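You operate a simulated robot arm through the tools that you are given. There is no shell and no other tool. Be economical: measure what you need, move in short steps, check, and stop when the job is done.

The job below is to be done with a simulated robot arm. You get a single attempt, and the scene is never put back.

## Task
Blast the narrow bracket for the card's time and take it out.
Fine: timer knob to the job card's figure, then START, one run; free the latch only when the run has ended; the bracket goes on the side shelf; the hatch stays open, the air valves as set.

It is judged by the outcome, as a careful person would: the job done as asked, and still so three seconds after it is handed in. It fails if anything else is knocked over, pushed out of place, dropped, spilled or broken.

## Robot
A 7-joint arm with a two-finger parallel gripper on a trunk, on a base that drives. Base frame: it is fixed to the floor where the robot stands at the start and does not move with it; the origin is under the middle of the robot, x ahead of it, y to its left, z up. Lengths are in m, angles in rad, forces in N, time in s.
Its first joint turns from -2.897 to 2.897 rad. Places, roughly: air valve [0.8, -0.7, 0.8]; blast box [1, 0.1, 0.6]; grit valve [0.8, -0.9, 0.7]; hatch latch [0.7, 0.3, 0.9]; job card [0.7, 0.2, 0.8]; outlet valve [0.8, 0.4, 0.9]; start key [0.7, -0.2, 0.8]; timer knob [0.7, 0, 0.8]; top of the side shelf [0.8, -0.4, 0.8]; window hatch [0.9, 0.2, 0.9]. Payload 3.43 kg.
The tool frame sits at the grasp point between the pads (the TCP): z along the fingers, y along the line on which they close. The tips reach 0.034 m beyond it. Largest opening 0.128 m; finger width 0.024, thickness 0.012; the body of the gripper, 0.048 by 0.13 m, starts 0.096 m behind the TCP.
Orientation is that of the tool frame in the base frame, as a unit quaternion [w, x, y, z]. With the fingers straight down and closing along the base's y, the tool's x points along the base's -x, its y along +y and its z along -z.

## Interface
- The arm moves only by the tool nudge_tool. Its argument "rows" is one flat list of numbers, 6 for each row, row after row: the shift along the tool's x, y, z in units of 500 mm (1.0 is 500 mm), then the turn, a rotation vector about the tool's x, y, z in units of 180 degrees (1.0 is 180 degrees). In form: [dx, dy, dz, ax, ay, az, dx, dy, dz, ax, ay, az, ...]. A call has 1 to 10 rows; each row is the pose to reach, as a shift and turn from the pose commanded when the call began, along the tool's axes at that moment. "jaw" is the finger opening in m, from 0 to 0.128, set as the call begins (left out, the last holds). A call with a number of a shift or a turn outside -1 to 1 is refused whole. Rows are played at 5 a second. More than 0.05 m and 0.15 rad between two rows, or a gripper value outside its range, and nothing of the call is played. Where a pose cannot be reached the arm comes as near as it can. A force on the tool above 70 N (or 10 N above the force at the start of the call, whichever is more), or a blocked arm, ends the call early, and 0.2 s more pass. The fingers move at their own pace (about 0.153 m/s each) and stop on an object; they squeeze with about 31 N. The grip force told is the motor's: it shows also when the fingers shut on nothing. Time passes only in rows, and 0.2 s behind the last, so rows that repeat a pose let the fingers close. The reply holds the time, the measured pose of the TCP, the force on the tool along the base axes, the opening and the grip force, in the units named above and with some noise, with the torque about the TCP (base axes, N m) and any sound that the robot's microphone picked up.
- Cameras (640 x 400 px; columns grow to the right, rows downward): "scene" is now at [0.1989, 0.2011, 1.3831]; the picture's right is [-0.27, -0.96, 0.00], its down [-0.42, 0.11, -0.90] and it looks along [0.87, -0.25, -0.43] (base axes); focal length 251 px, centre (320, 200). "wrist" rides on the gripper at [0.076, -0.011, -0.16] in the tool frame; the picture's right is [0.15, 0.99, 0.00], its down [-0.88, 0.13, -0.45] and it looks along [-0.45, 0.07, 0.89] (tool axes); focal length 234 px, centre (320, 200). There is no depth. A picture from a camera that has moved, and an enlarged one, comes with that camera's place and axes in the base frame and with its lens.
- camera(camera): a new picture of that camera. The clock stands still meanwhile.
- steer(legs): drives the robot by 1 to 6 legs, each [ahead, turn to the left] in m and rad, along the robot's own axes; the way and the turn of a leg run together, so that a leg with both is an arc; at most 1.5 m and 3.142 rad a leg. The arm and the cameras ride along, it lands a little off, and it stops where it bumps. It gives what a move gives.
- head_to(pan, tilt): turns the head with the scene camera to pan (to the left, within 2.094 rad either way) and tilt (down, from -0.506 to 1.204), counted from straight ahead of the robot. It gives what a move gives.
- close_up(camera, box): a new picture of the part [left, top, right, bottom] of that camera's present view, enlarged. The clock stands still meanwhile.
- close_job(): hands the job in; it is judged then, once.

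Work in short steps. Places have to be worked out from the pictures, the camera data and where the tool is seen: move nearer, look again, correct. Check each grasp and each placing, and mend what went wrong. You have 120 turns and 78 pictures in all, those below and enlarged ones among them. Open the gripper and draw the arm clear of the work before you hand the job in, unless the task says otherwise; then end with one line.

The tools are called after "Call:" as a command line: name --argument value ..., lists and objects as JSON in quotes. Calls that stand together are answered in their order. nudge_tool: Moves the arm, as the interface text tells. Its arguments: {"type":"object","properties":{"rows":{"type":"array","items":{"type":"number"}},"jaw":{"type":"number"}},"required":["rows"]} The other tools are called the same way: steer (legs) drives the base; head_to (pan, tilt) turns the head that bears the scene camera; camera (camera) takes a picture; close_up (camera, box) takes an enlarged picture of a part of a camera's view; close_job () hands the job in.

At the start:

```text
time_s: 0.0
tcp_pos: [0.524, 0.2428, 1.2556]
ee_rot: [-0.001, 0.0, 1.0, 0.0]
force: [0.0, 0.4, 0.4]
wrist_torque: [0.02, 0.03, -0.04]
finger_gap: 0.1277
gripper_force: 0.0
robot x, y, heading: [-0.0009, -0.0087, -0.001]
head pan, tilt: [-0.276, 0.433]
```

scene: 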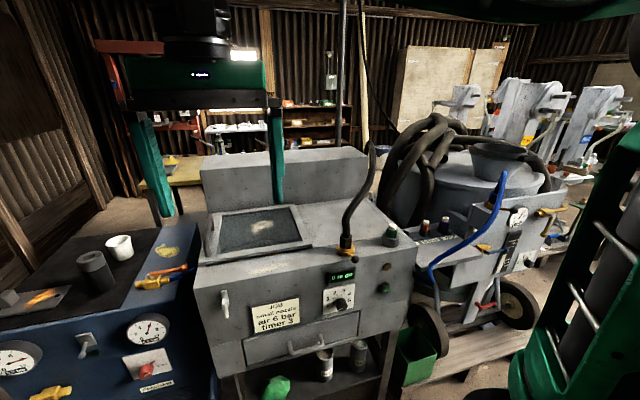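
wrist: 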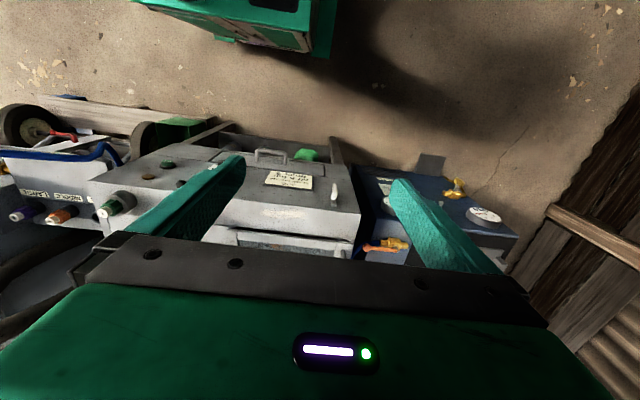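

The scene shows the blast cabinet with job card, timer dial and hatch. I'll enlarge the card and dial area, and the hatch with the latch.

Call:
close_up --camera "scene" --box '[200, 230, 420, 370]'

Call:
close_up --camera "scene" --box '[190, 140, 430, 290]'

Call:
close_up --camera "scene" --box '[380, 160, 600, 300]'

```text
2.86 times, centred on (310, 300) of scene
camera zoom: at [0.1989, 0.2011, 1.3831], right [-0.27, -0.96, 0.0], down [-0.42, 0.11, -0.9], along [0.87, -0.25, -0.43], focal length 717 px, centre (349, -86)
```

zoom: 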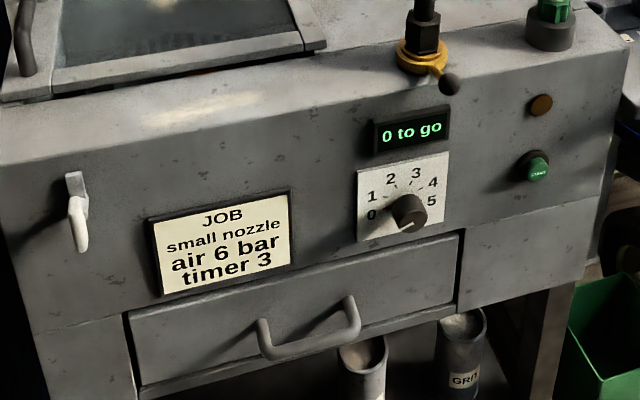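

```text
2.67 times, centred on (310, 215) of scene
camera zoom: at [0.1989, 0.2011, 1.3831], right [-0.27, -0.96, 0.0], down [-0.42, 0.11, -0.9], along [0.87, -0.25, -0.43], focal length 669 px, centre (347, 160)
```

zoom: 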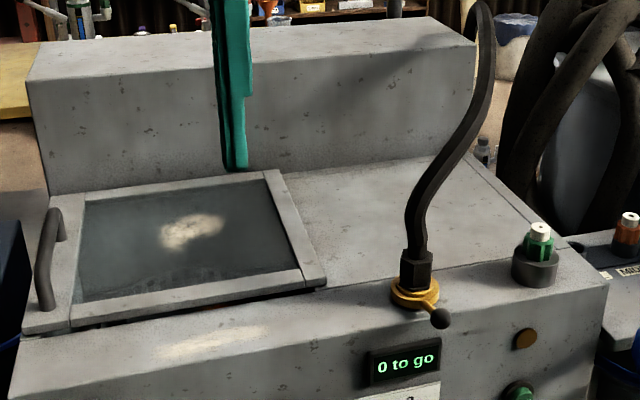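

```text
2.86 times, centred on (490, 230) of scene
camera zoom: at [0.1989, 0.2011, 1.3831], right [-0.27, -0.96, 0.0], down [-0.42, 0.11, -0.9], along [0.87, -0.25, -0.43], focal length 717 px, centre (-166, 114)
```

zoom: 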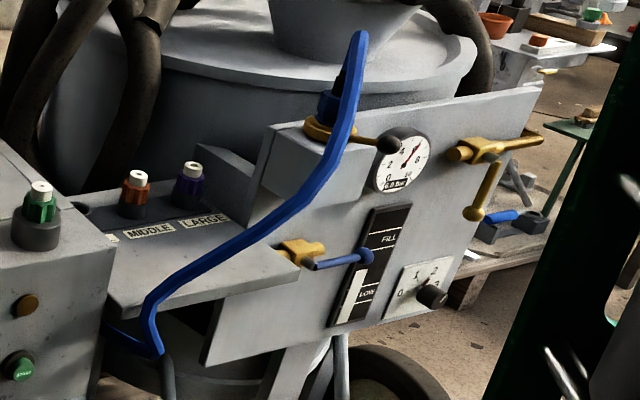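

The card says timer 3; the display reads "0 to go". Small (green) nozzle slot looks fitted. I judge the knob at about [0.69,-0.01,0.79], START [0.69,-0.156,0.80], latch [0.69,0.30,0.88]. To point the tool forward I want to back up a little, so I'll check behind first.

Call:
head_to --pan 2.09 --tilt 0.5

Call:
camera --camera "scene"

Call:
head_to --pan -0.276 --tilt 0.6

```text
time_s: 2.2
tcp_pos: [0.5092, 0.2421, 1.2637]
ee_rot: [0.005, 0.0, 1.0, 0.001]
force: [-0.1, -0.1, 0.2]
wrist_torque: [0.0, -0.03, 0.0]
finger_gap: 0.1278
gripper_force: 0.0
robot x, y, heading: [0.0011, -0.006, 0.001]
head pan, tilt: [2.089, 0.499]
```

```text
72 pictures are left
camera scene: at [0.0651, 0.3053, 1.3789], right [0.87, 0.49, -0.01], down [0.22, -0.42, -0.88], along [-0.44, 0.76, -0.47], focal length 251 px, centre (320, 200)
```

scene: 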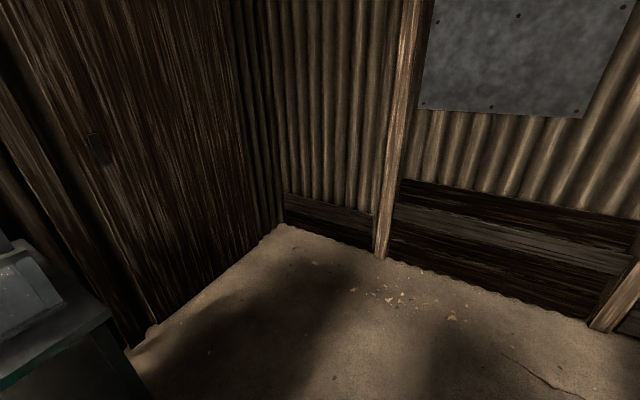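

```text
time_s: 4.4
tcp_pos: [0.5072, 0.2429, 1.2629]
ee_rot: [0.005, 0.0, 1.0, 0.001]
force: [0.1, 0.9, 0.3]
wrist_torque: [0.0, 0.0, 0.02]
finger_gap: 0.1279
gripper_force: 0.1
robot x, y, heading: [0.0002, -0.0101, -0.0]
head pan, tilt: [-0.276, 0.6]
```

There may be something behind-left, so I'll avoid driving and try pointing the tool forward from here: tilt about tool y while moving forward-down a bit (cabinet front at 0.69, keep well above).

Call:
nudge_tool --rows '[0, 0, 0, 0, -0.047, 0, 0, 0, 0, 0, -0.094, 0, 0, 0, 0, 0, -0.141, 0, 0, 0, 0, 0, -0.188, 0, 0, 0, 0, 0, -0.235, 0, 0, 0, 0, 0, -0.282, 0, 0, 0, 0, 0, -0.329, 0, 0, 0, 0, 0, -0.376, 0, 0, 0, 0, 0, -0.423, 0, 0, 0, 0, 0, -0.47, 0]' --jaw 0.06

```text
time_s: 5.0
tcp_pos: [0.3269, 0.3268, 1.2742]
ee_rot: [0.151, -0.233, 0.959, 0.048]
force: [160.7, 41.7, 46.8]
wrist_torque: [-8.68, 26.56, 6.6]
finger_gap: 0.06
gripper_force: 0.1
robot x, y, heading: [0.0034, -0.0012, 0.004]
head pan, tilt: [-0.276, 0.6]
stopped in row 3: the force on the tool passed its limit at 122 N (the readings are from after the stop); the commanded pose is now the measured one
```

The arm swung back and hit something (likely itself). Look at where things stand before moving.

Call:
camera --camera "scene"

Call:
camera --camera "wrist"

```text
71 pictures are left
camera scene: at [0.1942, 0.204, 1.3633], right [-0.26, -0.96, 0.0], down [-0.6, 0.16, -0.79], along [0.76, -0.21, -0.62], focal length 251 px, centre (320, 200)
```

scene: 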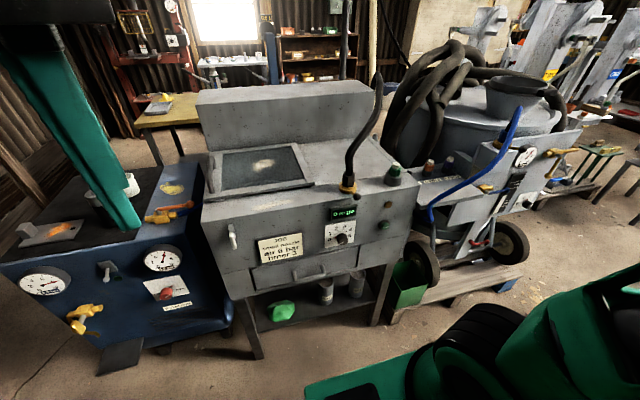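

```text
70 pictures are left
camera wrist: at [0.2244, 0.2597, 1.401], right [-0.58, 0.81, -0.03], down [0.56, 0.42, 0.71], along [0.59, 0.4, -0.7], focal length 234 px, centre (320, 200)
```

wrist: 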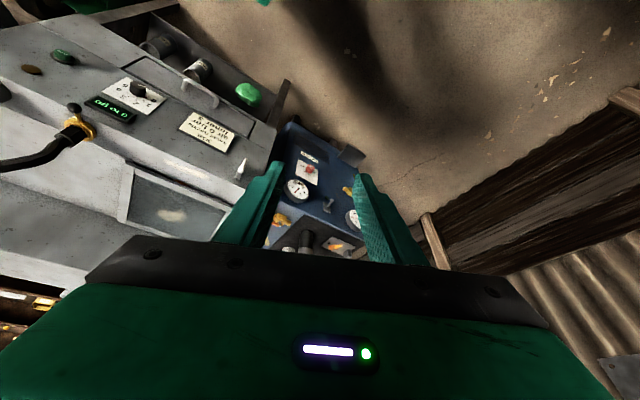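

Nothing is disturbed; the gripper just brushed the robot's own head. I'll move forward ~0.28 m, straightening to a 30° forward pitch.

Call:
nudge_tool --rows '[-0.0611, -0.0446, 0.028, 0, 0, 0, -0.122, -0.0892, 0.056, 0.0098, -0.0094, 0.0196, -0.183, -0.134, 0.084, 0.0197, -0.0188, 0.0392, -0.2445, -0.178, 0.112, 0.0295, -0.0283, 0.0588, -0.3056, -0.223, 0.14, 0.0393, -0.0377, 0.0784, -0.367, -0.2676, 0.168, 0.0491, -0.0472, 0.098, -0.428, -0.312, 0.196, 0.059, -0.0566, 0.1176, -0.428, -0.312, 0.196, 0.0688, -0.0661, 0.137]'

```text
time_s: 6.8
tcp_pos: [0.594, 0.3085, 1.2497]
ee_rot: [0.266, -0.013, 0.964, 0.002]
force: [0.2, -0.1, -0.9]
wrist_torque: [0.03, -0.01, 0.06]
finger_gap: 0.0599
gripper_force: 0.0
robot x, y, heading: [0.0004, -0.0046, 0.001]
head pan, tilt: [-0.276, 0.6]
```

Recovered: pitch 30°, at [0.594,0.309,1.25]. I'll look to the right rear to see what clearance there is for backing up.

Call:
head_to --pan -2.05 --tilt 0.75

Call:
camera --camera "scene"

Call:
head_to --pan 2.09 --tilt 0.95

Call:
camera --camera "scene"

```text
time_s: 8.6
tcp_pos: [0.5946, 0.3087, 1.2523]
ee_rot: [0.267, -0.013, 0.964, 0.001]
force: [-0.3, -0.4, 0.8]
wrist_torque: [-0.03, -0.01, 0.01]
finger_gap: 0.0604
gripper_force: 0.2
robot x, y, heading: [-0.0003, -0.0059, 0.0]
head pan, tilt: [-2.051, 0.75]
```

```text
69 pictures are left
camera scene: at [0.0718, 0.1527, 1.3569], right [-0.89, 0.46, 0.01], down [0.3, 0.6, -0.74], along [-0.35, -0.65, -0.68], focal length 251 px, centre (320, 200)
```

scene: 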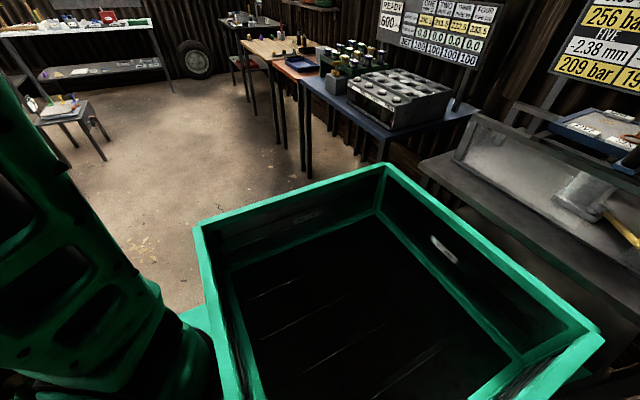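

```text
time_s: 12.0
tcp_pos: [0.5938, 0.3076, 1.2507]
ee_rot: [0.267, -0.014, 0.964, 0.001]
force: [-0.1, 0.3, 0.6]
wrist_torque: [0.0, 0.0, -0.03]
finger_gap: 0.06
gripper_force: 0.0
robot x, y, heading: [0.0005, -0.0063, -0.005]
head pan, tilt: [2.089, 0.949]
```

```text
68 pictures are left
camera scene: at [0.0738, 0.2894, 1.3413], right [0.87, 0.5, -0.01], down [0.39, -0.71, -0.59], along [-0.3, 0.51, -0.81], focal length 251 px, centre (320, 200)
```

scene: 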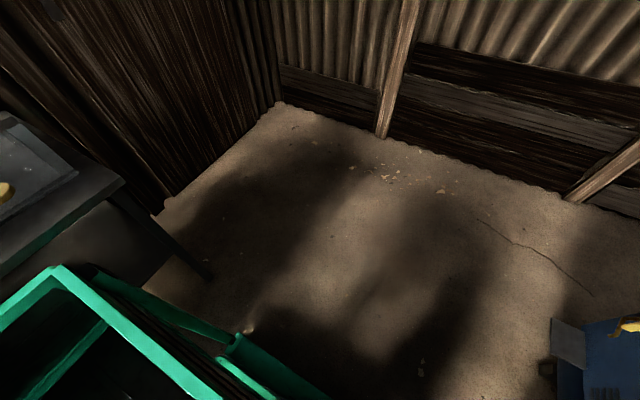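

The robot has a tray behind and a table right behind that, so I won't back up. I'll test forward pitch in small steps: toward [0.62,0.16,1.10] with pitch 50°.

Call:
nudge_tool --rows '[0.0206, -0.06, 0.0576, 0, -0.0222, 0, 0.0412, -0.12, 0.1152, 0, -0.0444, 0, 0.0618, -0.18, 0.1728, 0, -0.0666, 0, 0.0824, -0.24, 0.2304, 0, -0.0888, 0, 0.103, -0.3, 0.288, 0, -0.111, 0]'

Call:
head_to --pan -0.276 --tilt 0.6

```text
time_s: 13.2
tcp_pos: [0.6264, 0.1569, 1.1033]
ee_rot: [0.43, -0.014, 0.903, 0.005]
force: [0.2, 0.4, 0.0]
wrist_torque: [0.02, 0.01, 0.01]
finger_gap: 0.0602
gripper_force: 0.1
robot x, y, heading: [-0.0013, -0.0093, -0.004]
head pan, tilt: [2.089, 0.949]
```

```text
time_s: 15.3
tcp_pos: [0.6272, 0.1575, 1.1035]
ee_rot: [0.431, -0.013, 0.902, 0.003]
force: [0.9, 0.0, -1.5]
wrist_torque: [-0.01, -0.02, 0.03]
finger_gap: 0.06
gripper_force: 0.0
robot x, y, heading: [0.0005, -0.0054, -0.001]
head pan, tilt: [-0.276, 0.6]
```

Tracking well (pitch 51°). Continue toward [0.61,-0.01,0.95] with pitch 75°.

Call:
nudge_tool --rows '[0.0516, -0.066, 0.0316, 0, -0.0267, 0, 0.1032, -0.132, 0.0632, 0, -0.0533, 0, 0.1548, -0.198, 0.0948, 0, -0.08, 0, 0.2064, -0.264, 0.1264, 0, -0.1066, 0, 0.258, -0.33, 0.158, 0, -0.1333, 0]'

Call:
camera --camera "wrist"

```text
time_s: 16.6
tcp_pos: [0.6831, 0.1872, 1.0645]
ee_rot: [0.601, -0.091, 0.79, 0.079]
force: [0.7, 1.1, -0.5]
wrist_torque: [0.0, -0.03, -0.09]
finger_gap: 0.0602
gripper_force: 0.0
out of reach, approached as far as the arm can: row 2, 3, 4, 5
robot x, y, heading: [0.0012, -0.0072, 0.002]
head pan, tilt: [-0.276, 0.6]
stopped in row 5: the arm was blocked; the commanded pose is now the measured one
```

```text
67 pictures are left
camera wrist: at [0.5155, 0.1347, 1.0337], right [-0.28, 0.95, -0.13], down [-0.23, 0.06, 0.97], along [0.93, 0.3, 0.2], focal length 234 px, centre (320, 200)
```

wrist: 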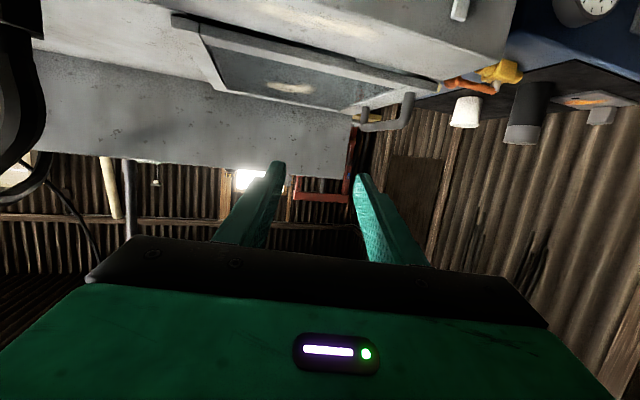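

That orientation is out of reach this close in. Triangulating the two rear pictures: the tray's rear edge is at about x=-0.32 and the table's edge at about -0.66, so I can back up by 0.2 m.

Call:
steer --legs '[[-0.2, 0]]'

Call:
camera --camera "scene"

```text
time_s: 18.3
tcp_pos: [0.4802, 0.1863, 1.0642]
ee_rot: [0.603, -0.093, 0.788, 0.076]
force: [0.6, 0.0, 0.0]
wrist_torque: [-0.03, -0.04, 0.0]
finger_gap: 0.0599
gripper_force: 0.1
robot x, y, heading: [-0.1993, -0.0077, 0.003]
head pan, tilt: [-0.276, 0.6]
```

```text
66 pictures are left
camera scene: at [-0.0024, 0.2322, 1.3731], right [0.06, -1.0, 0.0], down [-0.53, -0.03, -0.85], along [0.85, 0.06, -0.53], focal length 251 px, centre (320, 200)
```

scene: 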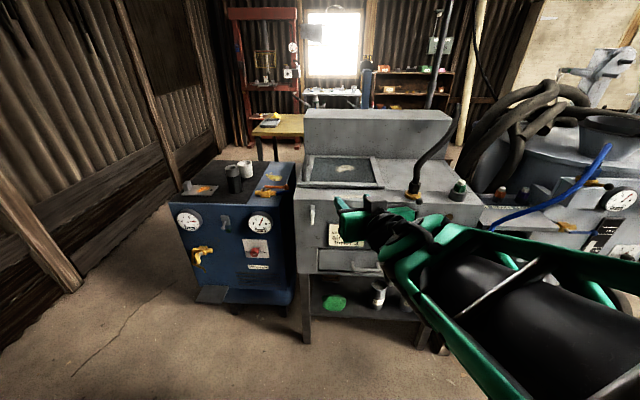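

Backed cleanly by 0.2 m. Now I move the tool to about [0.55,-0.01,0.80], pointing straight forward.

Call:
nudge_tool --rows '[0.0619, -0.0523, 0.0221, 0.0096, -0.0105, 0.001, 0.1238, -0.1046, 0.0442, 0.0191, -0.0209, 0.002, 0.1857, -0.1569, 0.0663, 0.0287, -0.0314, 0.003, 0.2475, -0.209, 0.0885, 0.0383, -0.0419, 0.004, 0.3094, -0.2612, 0.1106, 0.0478, -0.0523, 0.005, 0.3713, -0.3135, 0.1327, 0.0574, -0.0628, 0.006, 0.4332, -0.3657, 0.1548, 0.067, -0.0732, 0.007, 0.495, -0.418, 0.177, 0.0765, -0.0837, 0.0077]' --jaw 0.08

Call:
camera --camera "wrist"

Call:
camera --camera "scene"

```text
time_s: 18.9
tcp_pos: [0.4259, 0.2779, 1.0507]
ee_rot: [0.59, -0.11, 0.779, 0.183]
force: [0.5, 1.8, -1.4]
wrist_torque: [0.0, -0.06, -0.12]
finger_gap: 0.08
gripper_force: 0.1
out of reach, approached as far as the arm can: row 1, 2, 3
robot x, y, heading: [-0.2037, -0.0057, 0.003]
head pan, tilt: [-0.276, 0.6]
stopped in row 3: the arm was blocked; the commanded pose is now the measured one
```

```text
65 pictures are left
camera wrist: at [0.2676, 0.2068, 1.0146], right [-0.42, 0.91, 0.01], down [-0.2, -0.11, 0.97], along [0.88, 0.41, 0.23], focal length 234 px, centre (320, 200)
```

wrist: 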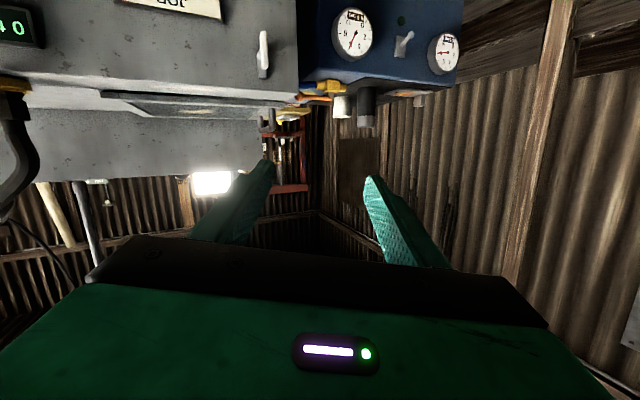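

```text
64 pictures are left
camera scene: at [-0.0067, 0.2035, 1.3683], right [-0.27, -0.96, 0.0], down [-0.55, 0.15, -0.82], along [0.79, -0.22, -0.57], focal length 251 px, centre (320, 200)
```

scene: 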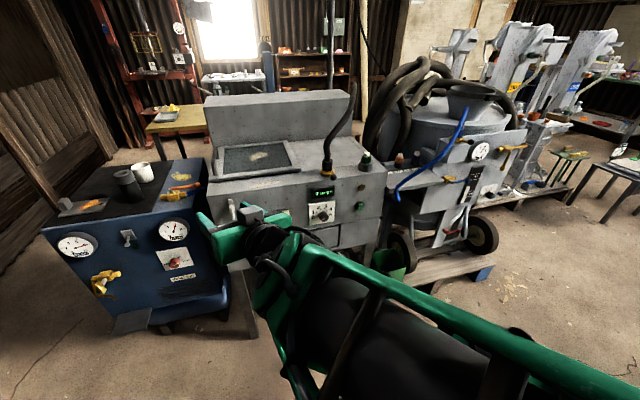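

The arm is folded into an awkward corner by the head mast (left of the arm). I'll unfold: bring the pitch back to 45° and move out to [0.60,-0.05,1.10], clear of the mast.

Call:
nudge_tool --rows '[-0.0279, -0.0894, 0.0013, 0.017, 0.0199, 0.0025, -0.0558, -0.1788, 0.0025, 0.034, 0.0398, 0.005, -0.0837, -0.2682, 0.0038, 0.051, 0.0597, 0.0076, -0.1115, -0.3575, 0.005, 0.068, 0.0795, 0.01, -0.1394, -0.4469, 0.0063, 0.085, 0.0994, 0.0127, -0.1673, -0.5363, 0.0075, 0.102, 0.1193, 0.0152, -0.1952, -0.6257, 0.0088, 0.119, 0.1392, 0.0178, -0.223, -0.715, 0.01, 0.136, 0.159, 0.0203]'

```text
time_s: 20.8
tcp_pos: [0.5989, -0.0492, 1.1049]
ee_rot: [0.384, 0.0, 0.923, 0.0]
force: [-0.2, -0.1, -0.8]
wrist_torque: [-0.03, 0.0, -0.02]
finger_gap: 0.0798
gripper_force: 0.1
out of reach, approached as far as the arm can: row 1
robot x, y, heading: [-0.1995, -0.005, 0.003]
head pan, tilt: [-0.276, 0.6]
```

Recovered precisely. Next: [0.58,-0.02,0.92] with pitch 65°.

Call:
nudge_tool --rows '[0.058, 0.012, 0.0466, 0, -0.0222, 0, 0.116, 0.024, 0.0932, 0, -0.0444, 0, 0.174, 0.036, 0.1398, 0, -0.0666, 0, 0.232, 0.048, 0.1864, 0, -0.0888, 0, 0.29, 0.06, 0.233, 0, -0.111, 0]'

```text
time_s: 21.9
tcp_pos: [0.5886, -0.0426, 0.9176]
ee_rot: [0.524, 0.021, 0.851, -0.004]
force: [0.5, 2.7, 1.3]
wrist_torque: [-0.17, 0.07, -0.31]
finger_gap: 0.0801
gripper_force: 0.1
out of reach, approached as far as the arm can: row 5
robot x, y, heading: [-0.2039, -0.0052, -0.0]
head pan, tilt: [-0.276, 0.6]
```

It stalls slightly at ~63° pitch. Look at the arm's configuration to understand which limit it meets.

Call:
camera --camera "scene"

Call:
camera --camera "wrist"

```text
63 pictures are left
camera scene: at [-0.0079, 0.2012, 1.3684], right [-0.27, -0.96, 0.0], down [-0.55, 0.15, -0.82], along [0.79, -0.22, -0.58], focal length 251 px, centre (320, 200)
```

scene: 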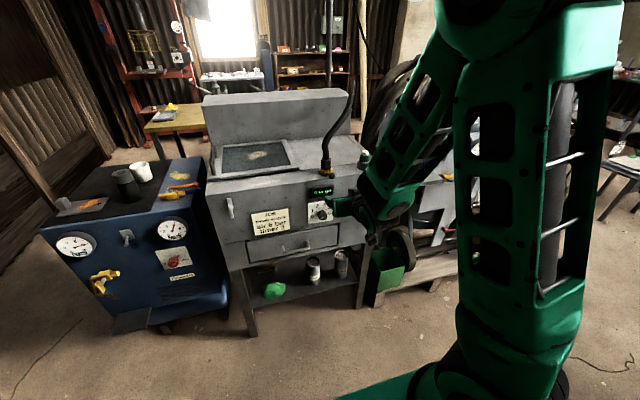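

```text
62 pictures are left
camera wrist: at [0.4121, -0.0458, 0.9222], right [-0.03, 0.99, -0.11], down [-0.01, 0.11, 0.99], along [1.0, 0.03, 0.0], focal length 234 px, centre (320, 200)
```

wrist: 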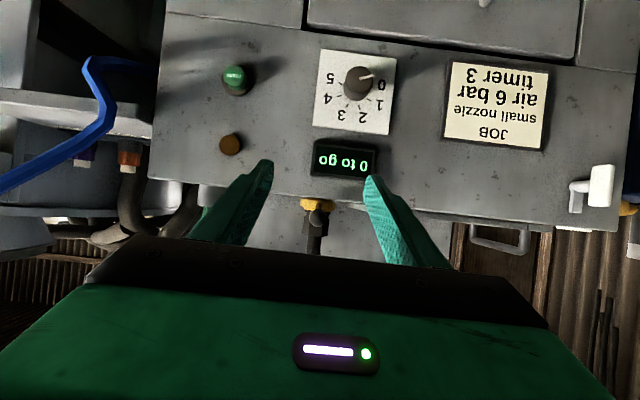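

The wrist joint is at its limit because the forearm is steep; ~60° pitch is what works here, which is enough for pressing/gripping if I rotate about the knob's own axis. Zoom on the knob.

Call:
close_up --camera "wrist" --box '[290, 35, 418, 115]'

Call:
close_up --camera "wrist" --box '[540, 140, 640, 220]'

```text
5.00 times, centred on (354, 75) of wrist
camera zoom: at [0.4121, -0.0458, 0.9222], right [-0.03, 0.99, -0.11], down [-0.01, 0.11, 0.99], along [1.0, 0.03, 0.0], focal length 1171 px, centre (150, 825)
```

zoom: 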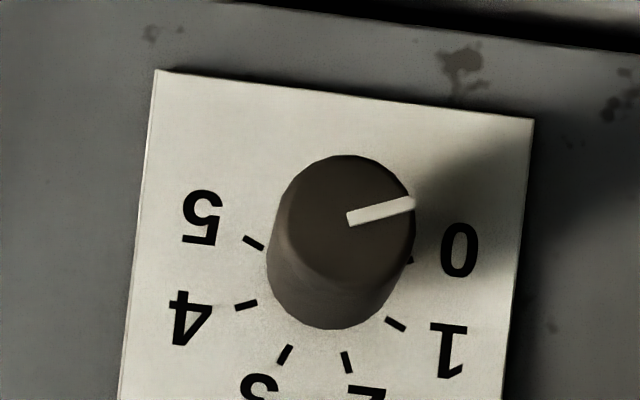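

```text
5.00 times, centred on (590, 180) of wrist
camera zoom: at [0.4121, -0.0458, 0.9222], right [-0.03, 0.99, -0.11], down [-0.01, 0.11, 0.99], along [1.0, 0.03, 0.0], focal length 1171 px, centre (-1030, 300)
```

zoom: 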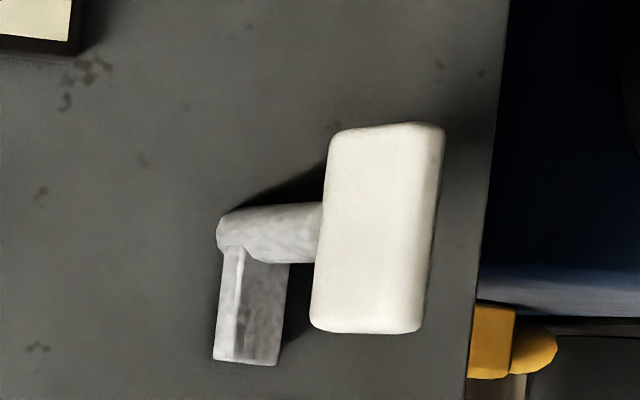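

The pointer is at about -110° (0), ticks spaced 44°, so 3 needs about +132° clockwise. Knob ~30 mm across at [0.68,-0.01,0.785]. I'll grip at 60° pitch, rolled -33° about the knob axis, and turn in stages; first a pregrasp 60 mm back.

Call:
nudge_tool --rows '[0.034, 0.0213, 0.0212, 0.0157, 0.0028, -0.0343, 0.068, 0.0426, 0.0424, 0.0314, 0.0055, -0.0686, 0.102, 0.0639, 0.0636, 0.0471, 0.0083, -0.1029, 0.136, 0.0852, 0.0848, 0.0628, 0.011, -0.1372, 0.17, 0.106, 0.106, 0.0785, 0.0138, -0.1714]' --jaw 0.06

Call:
camera --camera "wrist"

Call:
close_up --camera "scene" --box '[240, 150, 400, 250]'

```text
time_s: 23.1
tcp_pos: [0.6007, 0.0303, 0.8188]
ee_rot: [0.497, -0.157, 0.818, -0.245]
force: [-0.1, -0.2, -0.9]
wrist_torque: [0.01, 0.01, 0.03]
finger_gap: 0.0597
gripper_force: 0.0
robot x, y, heading: [-0.2042, -0.0057, -0.0]
head pan, tilt: [-0.276, 0.6]
```

```text
59 pictures are left
camera wrist: at [0.4232, 0.0229, 0.8311], right [-0.08, 0.75, -0.66], down [-0.01, 0.66, 0.75], along [1.0, 0.07, -0.05], focal length 234 px, centre (320, 200)
```

wrist: 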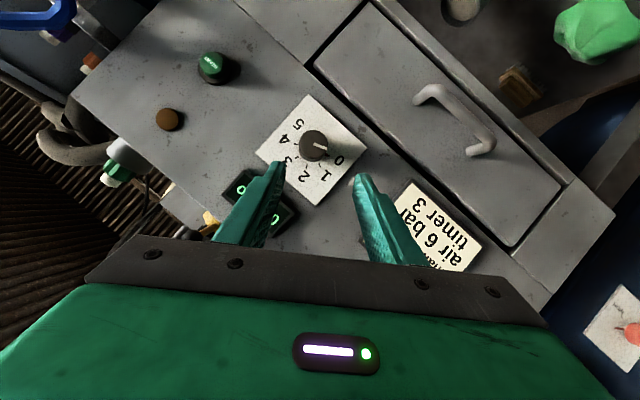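

```text
4.00 times, centred on (320, 200) of scene
camera zoom: at [-0.007, 0.2024, 1.3681], right [-0.27, -0.96, 0.0], down [-0.56, 0.15, -0.82], along [0.79, -0.22, -0.58], focal length 1003 px, centre (320, 200)
```

zoom: 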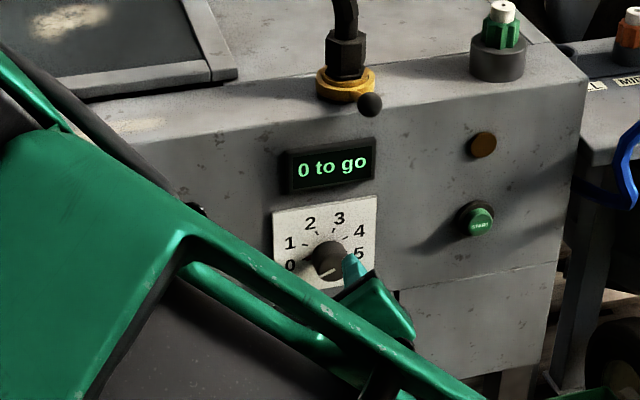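

Combining rays puts the knob face at x≈0.688, y≈-0.006, z≈0.778. I advance most of the way and check alignment.

Call:
nudge_tool --rows '[0.005, -0.006, 0.04, 0, 0, 0, 0.01, -0.012, 0.08, 0, 0, 0, 0.0146, -0.0166, 0.11, 0, 0, 0]'

Call:
close_up --camera "wrist" --box '[220, 90, 412, 210]'

Call:
close_up --camera "scene" --box '[270, 175, 366, 235]'

```text
time_s: 23.9
tcp_pos: [0.6443, 0.0071, 0.7957]
ee_rot: [0.496, -0.159, 0.818, -0.244]
force: [-0.1, 0.1, -0.9]
wrist_torque: [0.0, -0.01, 0.0]
finger_gap: 0.0601
gripper_force: 0.0
robot x, y, heading: [-0.1994, -0.0048, 0.002]
head pan, tilt: [-0.276, 0.6]
```

```text
3.33 times, centred on (316, 150) of wrist
camera zoom: at [0.4675, -0.0002, 0.8082], right [-0.08, 0.75, -0.66], down [-0.01, 0.66, 0.75], along [1.0, 0.07, -0.05], focal length 781 px, centre (333, 367)
```

zoom: 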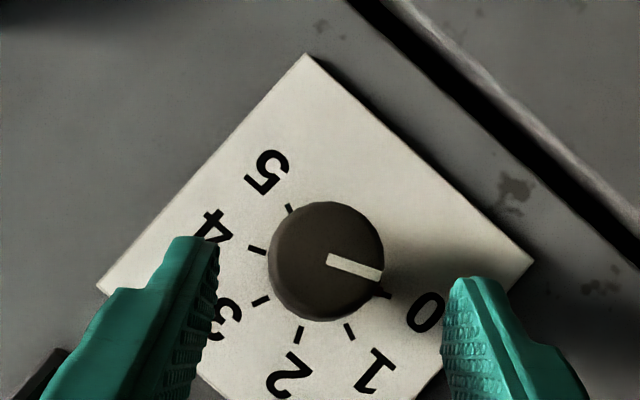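

```text
6.67 times, centred on (318, 205) of scene
camera zoom: at [-0.007, 0.2026, 1.3681], right [-0.27, -0.96, 0.0], down [-0.56, 0.15, -0.82], along [0.79, -0.22, -0.58], focal length 1672 px, centre (333, 167)
```

zoom: 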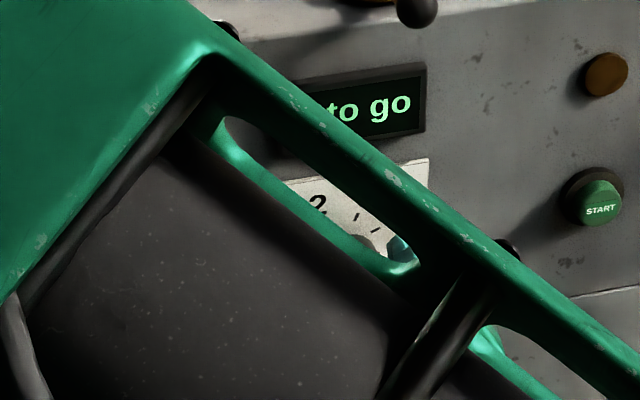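

Knob is well centred between the fingers. Advance another 26 mm, then close.

Call:
nudge_tool --rows '[0, 0, 0.02, 0, 0, 0, 0, 0, 0.038, 0, 0, 0, 0, 0, 0.052, 0, 0, 0]'

Call:
nudge_tool --rows '[0, 0, 0, 0, 0, 0, 0, 0, 0, 0, 0, 0]' --jaw 0

Call:
close_up --camera "wrist" --box '[220, 90, 412, 210]'

```text
time_s: 24.8
tcp_pos: [0.6681, 0.0024, 0.7871]
ee_rot: [0.497, -0.157, 0.818, -0.245]
force: [0.7, -0.5, -0.1]
wrist_torque: [0.01, -0.03, -0.03]
finger_gap: 0.0597
gripper_force: 0.2
robot x, y, heading: [-0.2016, -0.0084, 0.0]
head pan, tilt: [-0.276, 0.6]
```

```text
time_s: 25.4
tcp_pos: [0.6678, -0.0005, 0.7878]
ee_rot: [0.497, -0.157, 0.818, -0.245]
force: [2.8, -12.4, 9.4]
wrist_torque: [-0.25, -0.34, -0.58]
finger_gap: 0.0336
gripper_force: 45.1
robot x, y, heading: [-0.2035, -0.0052, 0.006]
head pan, tilt: [-0.276, 0.6]
```

```text
3.33 times, centred on (316, 150) of wrist
camera zoom: at [0.491, -0.007, 0.8], right [-0.08, 0.75, -0.66], down [0.0, 0.66, 0.75], along [1.0, 0.06, -0.05], focal length 781 px, centre (333, 367)
```

zoom: 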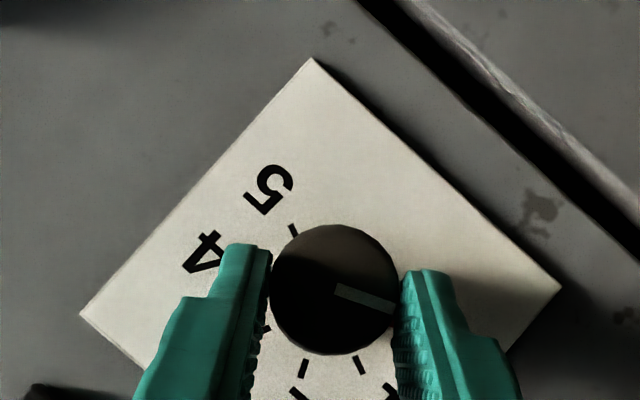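

Gripped (33.6 mm). Turn 66° clockwise about the knob axis.

Call:
nudge_tool --rows '[0.0007, -0.0033, 0.0003, -0.021, -0.0006, 0.0408, 0.0015, -0.0066, 0.0007, -0.042, -0.0012, 0.0816, 0.003, -0.0096, 0.0015, -0.063, -0.0018, 0.1224, 0.0046, -0.0125, 0.0022, -0.084, -0.0024, 0.1632, 0.0069, -0.0148, 0.0033, -0.105, -0.003, 0.204, 0.0092, -0.0172, 0.0044, -0.126, -0.0036, 0.2448, 0.0119, -0.0187, 0.0058, -0.147, -0.0042, 0.2856, 0.0146, -0.0202, 0.0072, -0.168, -0.0048, 0.3264]'

Call:
camera --camera "wrist"

```text
time_s: 27.1
tcp_pos: [0.6684, -0.0154, 0.7867]
ee_rot: [0.503, 0.14, 0.819, 0.237]
force: [-10.3, -35.6, 3.8]
wrist_torque: [-0.39, -0.35, -1.5]
finger_gap: 0.0324
gripper_force: 44.5
robot x, y, heading: [-0.2037, -0.007, -0.001]
head pan, tilt: [-0.276, 0.6]
```

```text
54 pictures are left
camera wrist: at [0.4913, -0.0281, 0.7843], right [-0.07, 0.91, 0.41], down [-0.01, -0.42, 0.91], along [1.0, 0.07, 0.04], focal length 234 px, centre (320, 200)
```

wrist: 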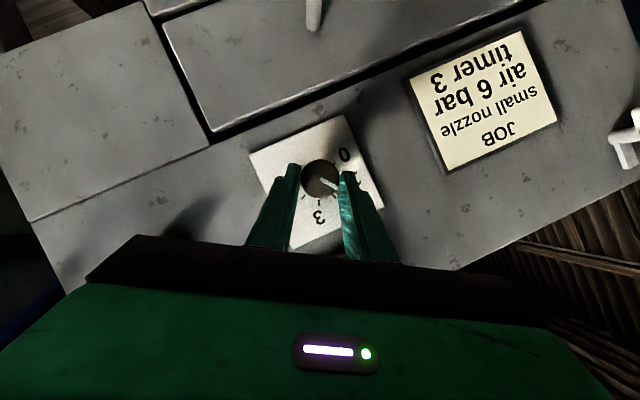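

Knob moved with the fingers (about 1.5 now). Continue 33° more, easing the side load.

Call:
nudge_tool --rows '[0.0003, -0.0042, 0.0001, -0.0208, -0.0004, 0.0408, 0.0006, -0.0084, 0.0002, -0.0416, -0.0008, 0.0816, 0.0017, -0.0121, 0.0007, -0.0624, -0.0012, 0.1224, 0.0028, -0.0158, 0.0012, -0.0832, -0.0016, 0.1632]'

Call:
camera --camera "wrist"

```text
time_s: 28.1
tcp_pos: [0.6698, -0.0196, 0.7794]
ee_rot: [0.44, 0.278, 0.717, 0.462]
force: [-17.8, -30.3, -7.1]
wrist_torque: [-0.2, 0.45, -1.17]
finger_gap: 0.0324
gripper_force: 44.7
robot x, y, heading: [-0.2021, -0.0066, 0.001]
head pan, tilt: [-0.276, 0.6]
```

```text
53 pictures are left
camera wrist: at [0.4931, -0.0283, 0.7706], right [-0.08, 0.53, 0.84], down [0.0, -0.85, 0.53], along [1.0, 0.04, 0.06], focal length 234 px, centre (320, 200)
```

wrist: 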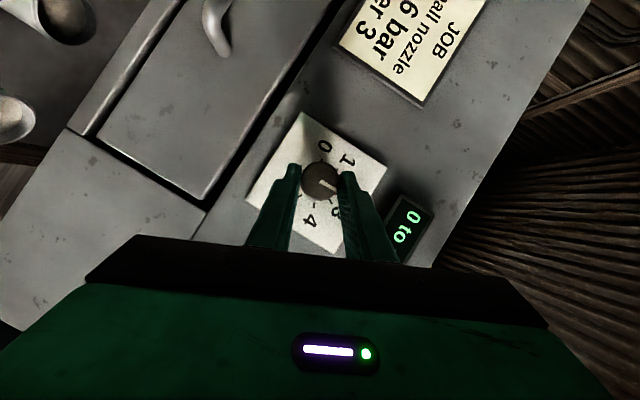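

Still following well. Another 33°.

Call:
nudge_tool --rows '[0.0002, -0.0037, 0, -0.0208, -0.0004, 0.0408, 0.0004, -0.0074, 0, -0.0416, -0.0008, 0.0816, 0.0013, -0.0107, 0.0005, -0.0624, -0.0012, 0.1224, 0.0022, -0.014, 0.001, -0.0832, -0.0016, 0.1632]'

Call:
close_up --camera "wrist" --box '[240, 120, 400, 220]'

```text
time_s: 29.1
tcp_pos: [0.6707, -0.02, 0.7733]
ee_rot: [0.342, 0.393, 0.556, 0.647]
force: [18.8, -13.9, -12.6]
wrist_torque: [-0.13, 0.86, -1.42]
finger_gap: 0.0327
gripper_force: 44.9
robot x, y, heading: [-0.2025, -0.0064, 0.002]
head pan, tilt: [-0.276, 0.6]
```

```text
4.00 times, centred on (320, 170) of wrist
camera zoom: at [0.4931, -0.0224, 0.7602], right [-0.07, -0.02, 1.0], down [0.0, -1.0, -0.02], along [1.0, 0.0, 0.07], focal length 937 px, centre (320, 320)
```

zoom: 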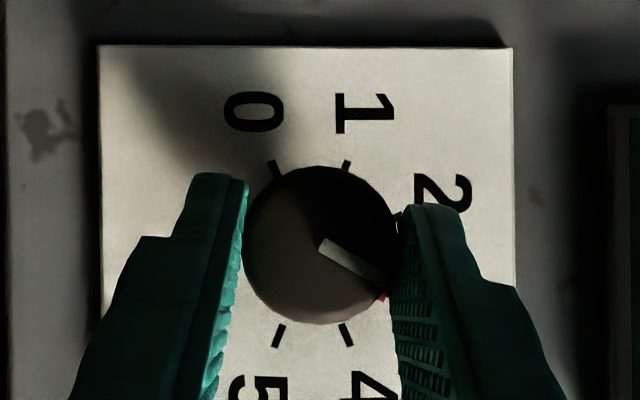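

By rotation bookkeeping the knob has gone ~133°, i.e. at about 3. I'll release, back off and inspect.

Call:
nudge_tool --rows '[0, 0, 0, 0, 0, 0, 0, 0, 0, 0, 0, 0]' --jaw 0.06

Call:
nudge_tool --rows '[0, 0, -0.05, 0, 0, 0, 0, 0, -0.1, 0, 0, 0]'

Call:
close_up --camera "wrist" --box '[240, 100, 400, 200]'

```text
time_s: 29.8
tcp_pos: [0.6684, -0.0185, 0.7739]
ee_rot: [0.341, 0.39, 0.558, 0.648]
force: [-0.1, -0.7, 1.1]
wrist_torque: [-0.01, 0.01, 0.01]
finger_gap: 0.0599
gripper_force: 0.1
robot x, y, heading: [-0.2006, -0.0083, 0.008]
head pan, tilt: [-0.276, 0.6]
```

```text
time_s: 30.4
tcp_pos: [0.6239, -0.0406, 0.7705]
ee_rot: [0.341, 0.391, 0.558, 0.648]
force: [-0.2, 0.1, 0.2]
wrist_torque: [-0.03, 0.01, 0.0]
finger_gap: 0.0597
gripper_force: 0.0
robot x, y, heading: [-0.2054, -0.0089, 0.001]
head pan, tilt: [-0.276, 0.6]
```

```text
4.00 times, centred on (320, 150) of wrist
camera zoom: at [0.4472, -0.0444, 0.7581], right [-0.07, -0.01, 1.0], down [0.0, -1.0, -0.01], along [1.0, 0.0, 0.07], focal length 937 px, centre (320, 400)
```

zoom: 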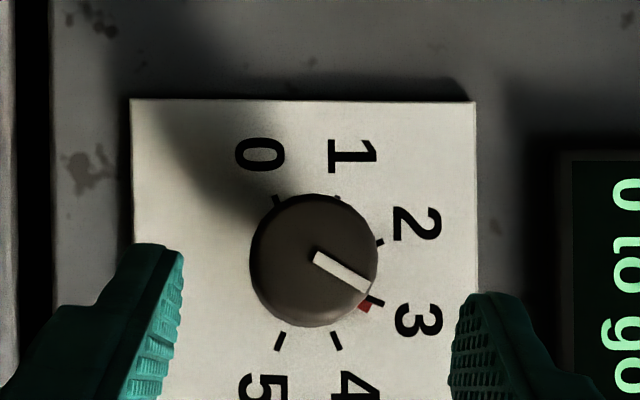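

Pointer looks near 3, perhaps slightly past; zoom in tighter.

Call:
close_up --camera "wrist" --box '[296, 142, 352, 177]'

```text
11.43 times, centred on (324, 160) of wrist
camera zoom: at [0.4472, -0.0444, 0.7581], right [-0.07, -0.01, 1.0], down [0.0, -1.0, -0.01], along [1.0, 0.0, 0.07], focal length 2676 px, centre (274, 663)
```

zoom: 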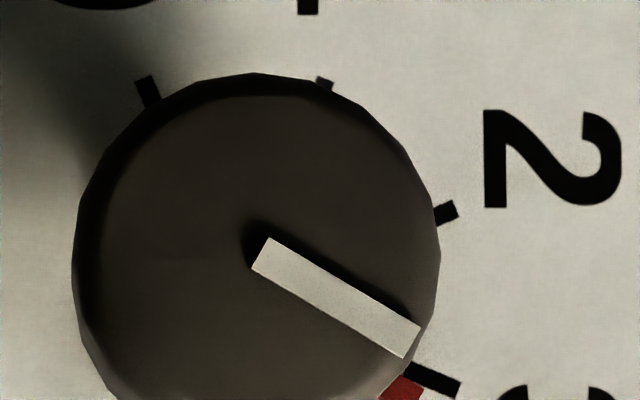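

Pointer measures ~30° vs tick 3 at ~23°: about 6-7° over. I'll regrip and turn back 6.5°.

Call:
nudge_tool --rows '[0, 0, 0.05, 0, 0, 0, 0, 0, 0.1, 0, 0, 0]'

Call:
nudge_tool --rows '[0, 0, 0, 0, 0, 0, 0, 0, 0, 0, 0, 0]' --jaw 0

Call:
nudge_tool --rows '[0, 0, 0, 0.0083, 0.0002, -0.0161, 0, 0, 0, 0.0165, 0.0004, -0.0322]'

Call:
nudge_tool --rows '[0, 0, 0, 0, 0, 0, 0, 0, 0, 0, 0, 0]' --jaw 0.06

Call:
nudge_tool --rows '[0, 0, -0.05, 0, 0, 0, 0, 0, -0.1, 0, 0, 0]'

Call:
close_up --camera "wrist" --box '[292, 142, 356, 182]'

```text
time_s: 30.9
tcp_pos: [0.6682, -0.0168, 0.7732]
ee_rot: [0.341, 0.391, 0.558, 0.648]
force: [0.4, 0.5, 0.3]
wrist_torque: [-0.04, -0.02, 0.03]
finger_gap: 0.0599
gripper_force: 0.0
robot x, y, heading: [-0.2003, -0.0051, -0.001]
head pan, tilt: [-0.276, 0.6]
```

```text
time_s: 31.6
tcp_pos: [0.6683, -0.0178, 0.7736]
ee_rot: [0.342, 0.391, 0.559, 0.647]
force: [1.5, 4.2, -6.5]
wrist_torque: [-0.1, 0.68, -0.35]
finger_gap: 0.0324
gripper_force: 45.0
robot x, y, heading: [-0.2049, -0.0116, 0.004]
head pan, tilt: [-0.276, 0.6]
```

```text
time_s: 32.1
tcp_pos: [0.6694, -0.0177, 0.7734]
ee_rot: [0.363, 0.37, 0.594, 0.615]
force: [0.1, 8.1, 1.4]
wrist_torque: [-0.03, 0.85, -0.06]
finger_gap: 0.0326
gripper_force: 44.7
robot x, y, heading: [-0.1996, -0.0057, 0.002]
head pan, tilt: [-0.276, 0.6]
```

```text
time_s: 32.8
tcp_pos: [0.6692, -0.0175, 0.7735]
ee_rot: [0.364, 0.37, 0.593, 0.616]
force: [-0.7, -0.2, 0.2]
wrist_torque: [0.0, -0.05, 0.0]
finger_gap: 0.0599
gripper_force: 0.0
robot x, y, heading: [-0.2046, -0.0059, 0.003]
head pan, tilt: [-0.276, 0.6]
```

```text
time_s: 33.4
tcp_pos: [0.6248, -0.041, 0.7725]
ee_rot: [0.363, 0.37, 0.594, 0.615]
force: [0.2, 0.5, 0.8]
wrist_torque: [0.0, 0.0, 0.01]
finger_gap: 0.06
gripper_force: 0.1
robot x, y, heading: [-0.2022, -0.0054, 0.001]
head pan, tilt: [-0.276, 0.6]
```

```text
10.00 times, centred on (324, 162) of wrist
camera zoom: at [0.448, -0.0464, 0.7603], right [-0.07, 0.1, 0.99], down [0.0, -0.99, 0.1], along [1.0, 0.01, 0.07], focal length 2342 px, centre (280, 580)
```

zoom: 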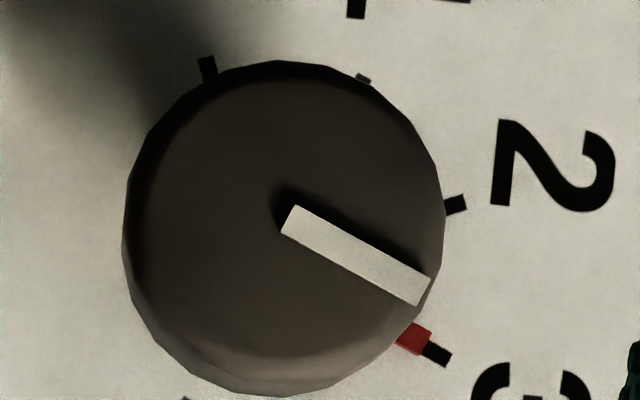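

Pointer now at 22.5° and its red index sits on tick 3. Next START, at about [0.69,-0.149,0.797]. I back off, unroll the wrist and close the fingers for pressing.

Call:
nudge_tool --rows '[-0.0165, 0.009, -0.0153, 0.0214, 0.0004, -0.042, -0.033, 0.018, -0.0306, 0.0429, 0.0008, -0.084, -0.0495, 0.027, -0.0459, 0.0643, 0.0011, -0.126, -0.066, 0.036, -0.0612, 0.0857, 0.0015, -0.168, -0.0825, 0.045, -0.0765, 0.1072, 0.0019, -0.21, -0.099, 0.054, -0.0918, 0.1286, 0.0023, -0.252, -0.1155, 0.063, -0.1071, 0.15, 0.0027, -0.294, -0.132, 0.072, -0.1224, 0.1714, 0.003, -0.336, -0.1485, 0.081, -0.1377, 0.1929, 0.0034, -0.378, -0.165, 0.09, -0.153, 0.2143, 0.0038, -0.42]' --jaw 0

Call:
camera --camera "wrist"

Call:
close_up --camera "scene" --box '[280, 150, 408, 230]'

```text
time_s: 35.5
tcp_pos: [0.5936, -0.1512, 0.8162]
ee_rot: [0.521, 0.024, 0.851, 0.054]
force: [0.6, -0.8, 0.1]
wrist_torque: [0.0, 0.01, -0.04]
finger_gap: 0.0
gripper_force: 30.6
robot x, y, heading: [-0.2022, -0.0082, 0.005]
head pan, tilt: [-0.276, 0.6]
```

```text
48 pictures are left
camera wrist: at [0.4172, -0.1646, 0.8192], right [-0.08, 1.0, -0.01], down [-0.01, 0.01, 1.0], along [1.0, 0.08, 0.0], focal length 234 px, centre (320, 200)
```

wrist: 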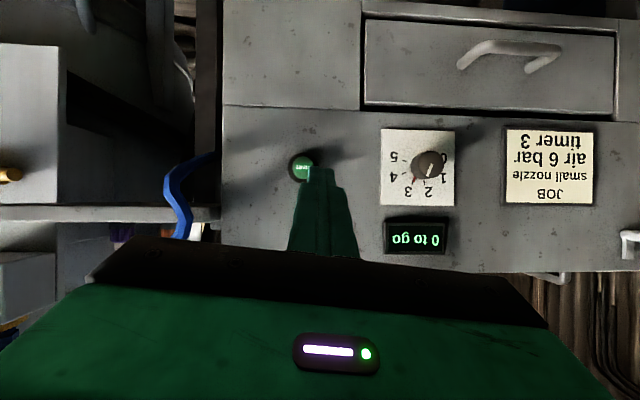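

```text
5.00 times, centred on (344, 190) of scene
camera zoom: at [-0.0067, 0.2023, 1.3681], right [-0.27, -0.96, 0.0], down [-0.56, 0.15, -0.82], along [0.79, -0.22, -0.58], focal length 1254 px, centre (200, 250)
```

zoom: 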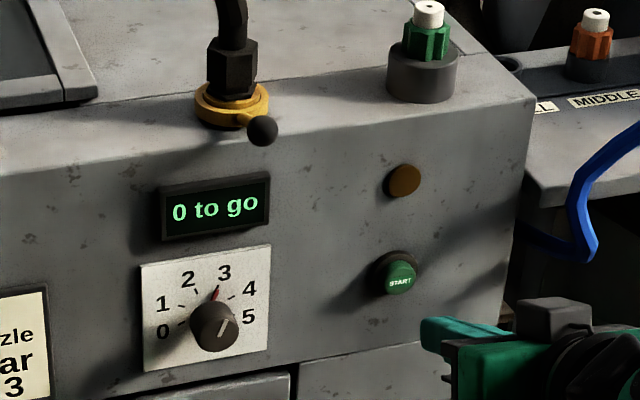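

The wrist shows the START button just beside the fingertips. I want one more sharp look at the dial from here before pressing.

Call:
close_up --camera "wrist" --box '[380, 125, 460, 175]'

Call:
close_up --camera "wrist" --box '[380, 155, 460, 205]'

```text
8.00 times, centred on (420, 150) of wrist
camera zoom: at [0.4172, -0.1646, 0.8192], right [-0.08, 1.0, -0.01], down [-0.01, 0.01, 1.0], along [1.0, 0.08, 0.0], focal length 1873 px, centre (-480, 600)
```

zoom: 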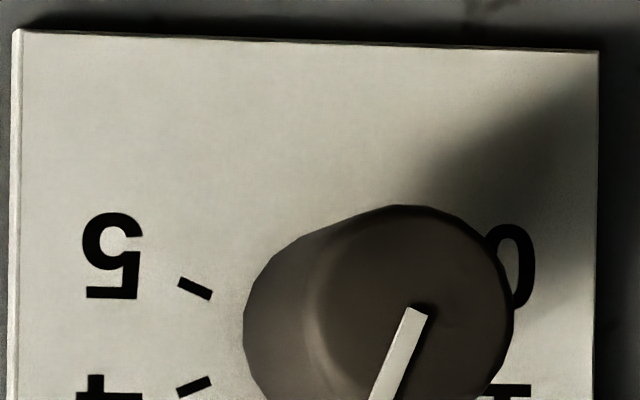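

```text
8.00 times, centred on (420, 180) of wrist
camera zoom: at [0.4172, -0.1646, 0.8192], right [-0.08, 1.0, -0.01], down [-0.01, 0.01, 1.0], along [1.0, 0.08, 0.0], focal length 1873 px, centre (-480, 360)
```

zoom: 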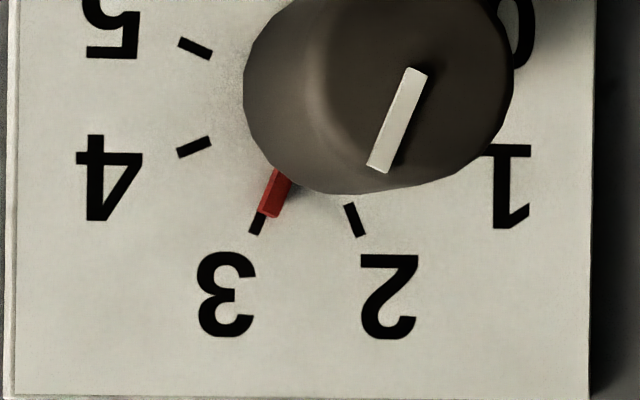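

The red index is exactly on 3. START is at about [0.69,-0.160,0.785]; move the closed tips in front of it, then press forward in small steps.

Call:
nudge_tool --rows '[-0.0053, -0.0159, 0.0434, 0, 0, 0, -0.0106, -0.0318, 0.0868, 0, 0, 0, -0.0197, -0.0332, 0.1046, 0, 0, 0]'

Call:
close_up --camera "wrist" --box '[250, 120, 410, 220]'

```text
time_s: 36.4
tcp_pos: [0.6452, -0.1655, 0.7975]
ee_rot: [0.52, 0.025, 0.852, 0.055]
force: [-0.6, 0.6, -0.3]
wrist_torque: [0.0, 0.04, 0.01]
finger_gap: 0.0001
gripper_force: 30.8
robot x, y, heading: [-0.2005, -0.0035, 0.002]
head pan, tilt: [-0.276, 0.6]
```

```text
4.00 times, centred on (330, 170) of wrist
camera zoom: at [0.4685, -0.1789, 0.8017], right [-0.08, 1.0, -0.01], down [-0.01, 0.01, 1.0], along [1.0, 0.08, 0.0], focal length 937 px, centre (280, 320)
```

zoom: 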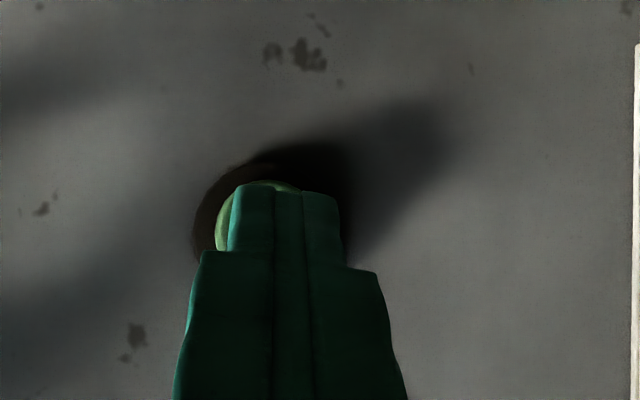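

Tips are in front of the button; shift 4 mm toward -y and press forward.

Call:
nudge_tool --rows '[-0.0052, -0.0086, 0.0084, 0, 0, 0, -0.0103, -0.0094, 0.0173, 0, 0, 0, -0.0148, -0.0101, 0.0262, 0, 0, 0]'

Call:
close_up --camera "scene" --box '[280, 150, 408, 230]'

```text
time_s: 37.1
tcp_pos: [0.6616, -0.17, 0.798]
ee_rot: [0.521, 0.024, 0.852, 0.055]
force: [-0.1, -0.9, 1.4]
wrist_torque: [-0.01, -0.01, 0.0]
finger_gap: 0.0001
gripper_force: 31.5
robot x, y, heading: [-0.2066, -0.0021, 0.0]
head pan, tilt: [-0.276, 0.6]
```

```text
5.00 times, centred on (344, 190) of scene
camera zoom: at [-0.0068, 0.2024, 1.3681], right [-0.27, -0.96, 0.0], down [-0.56, 0.15, -0.82], along [0.79, -0.22, -0.58], focal length 1254 px, centre (200, 250)
```

zoom: 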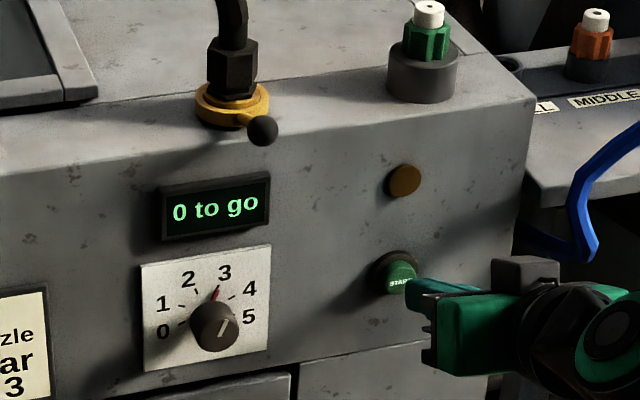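

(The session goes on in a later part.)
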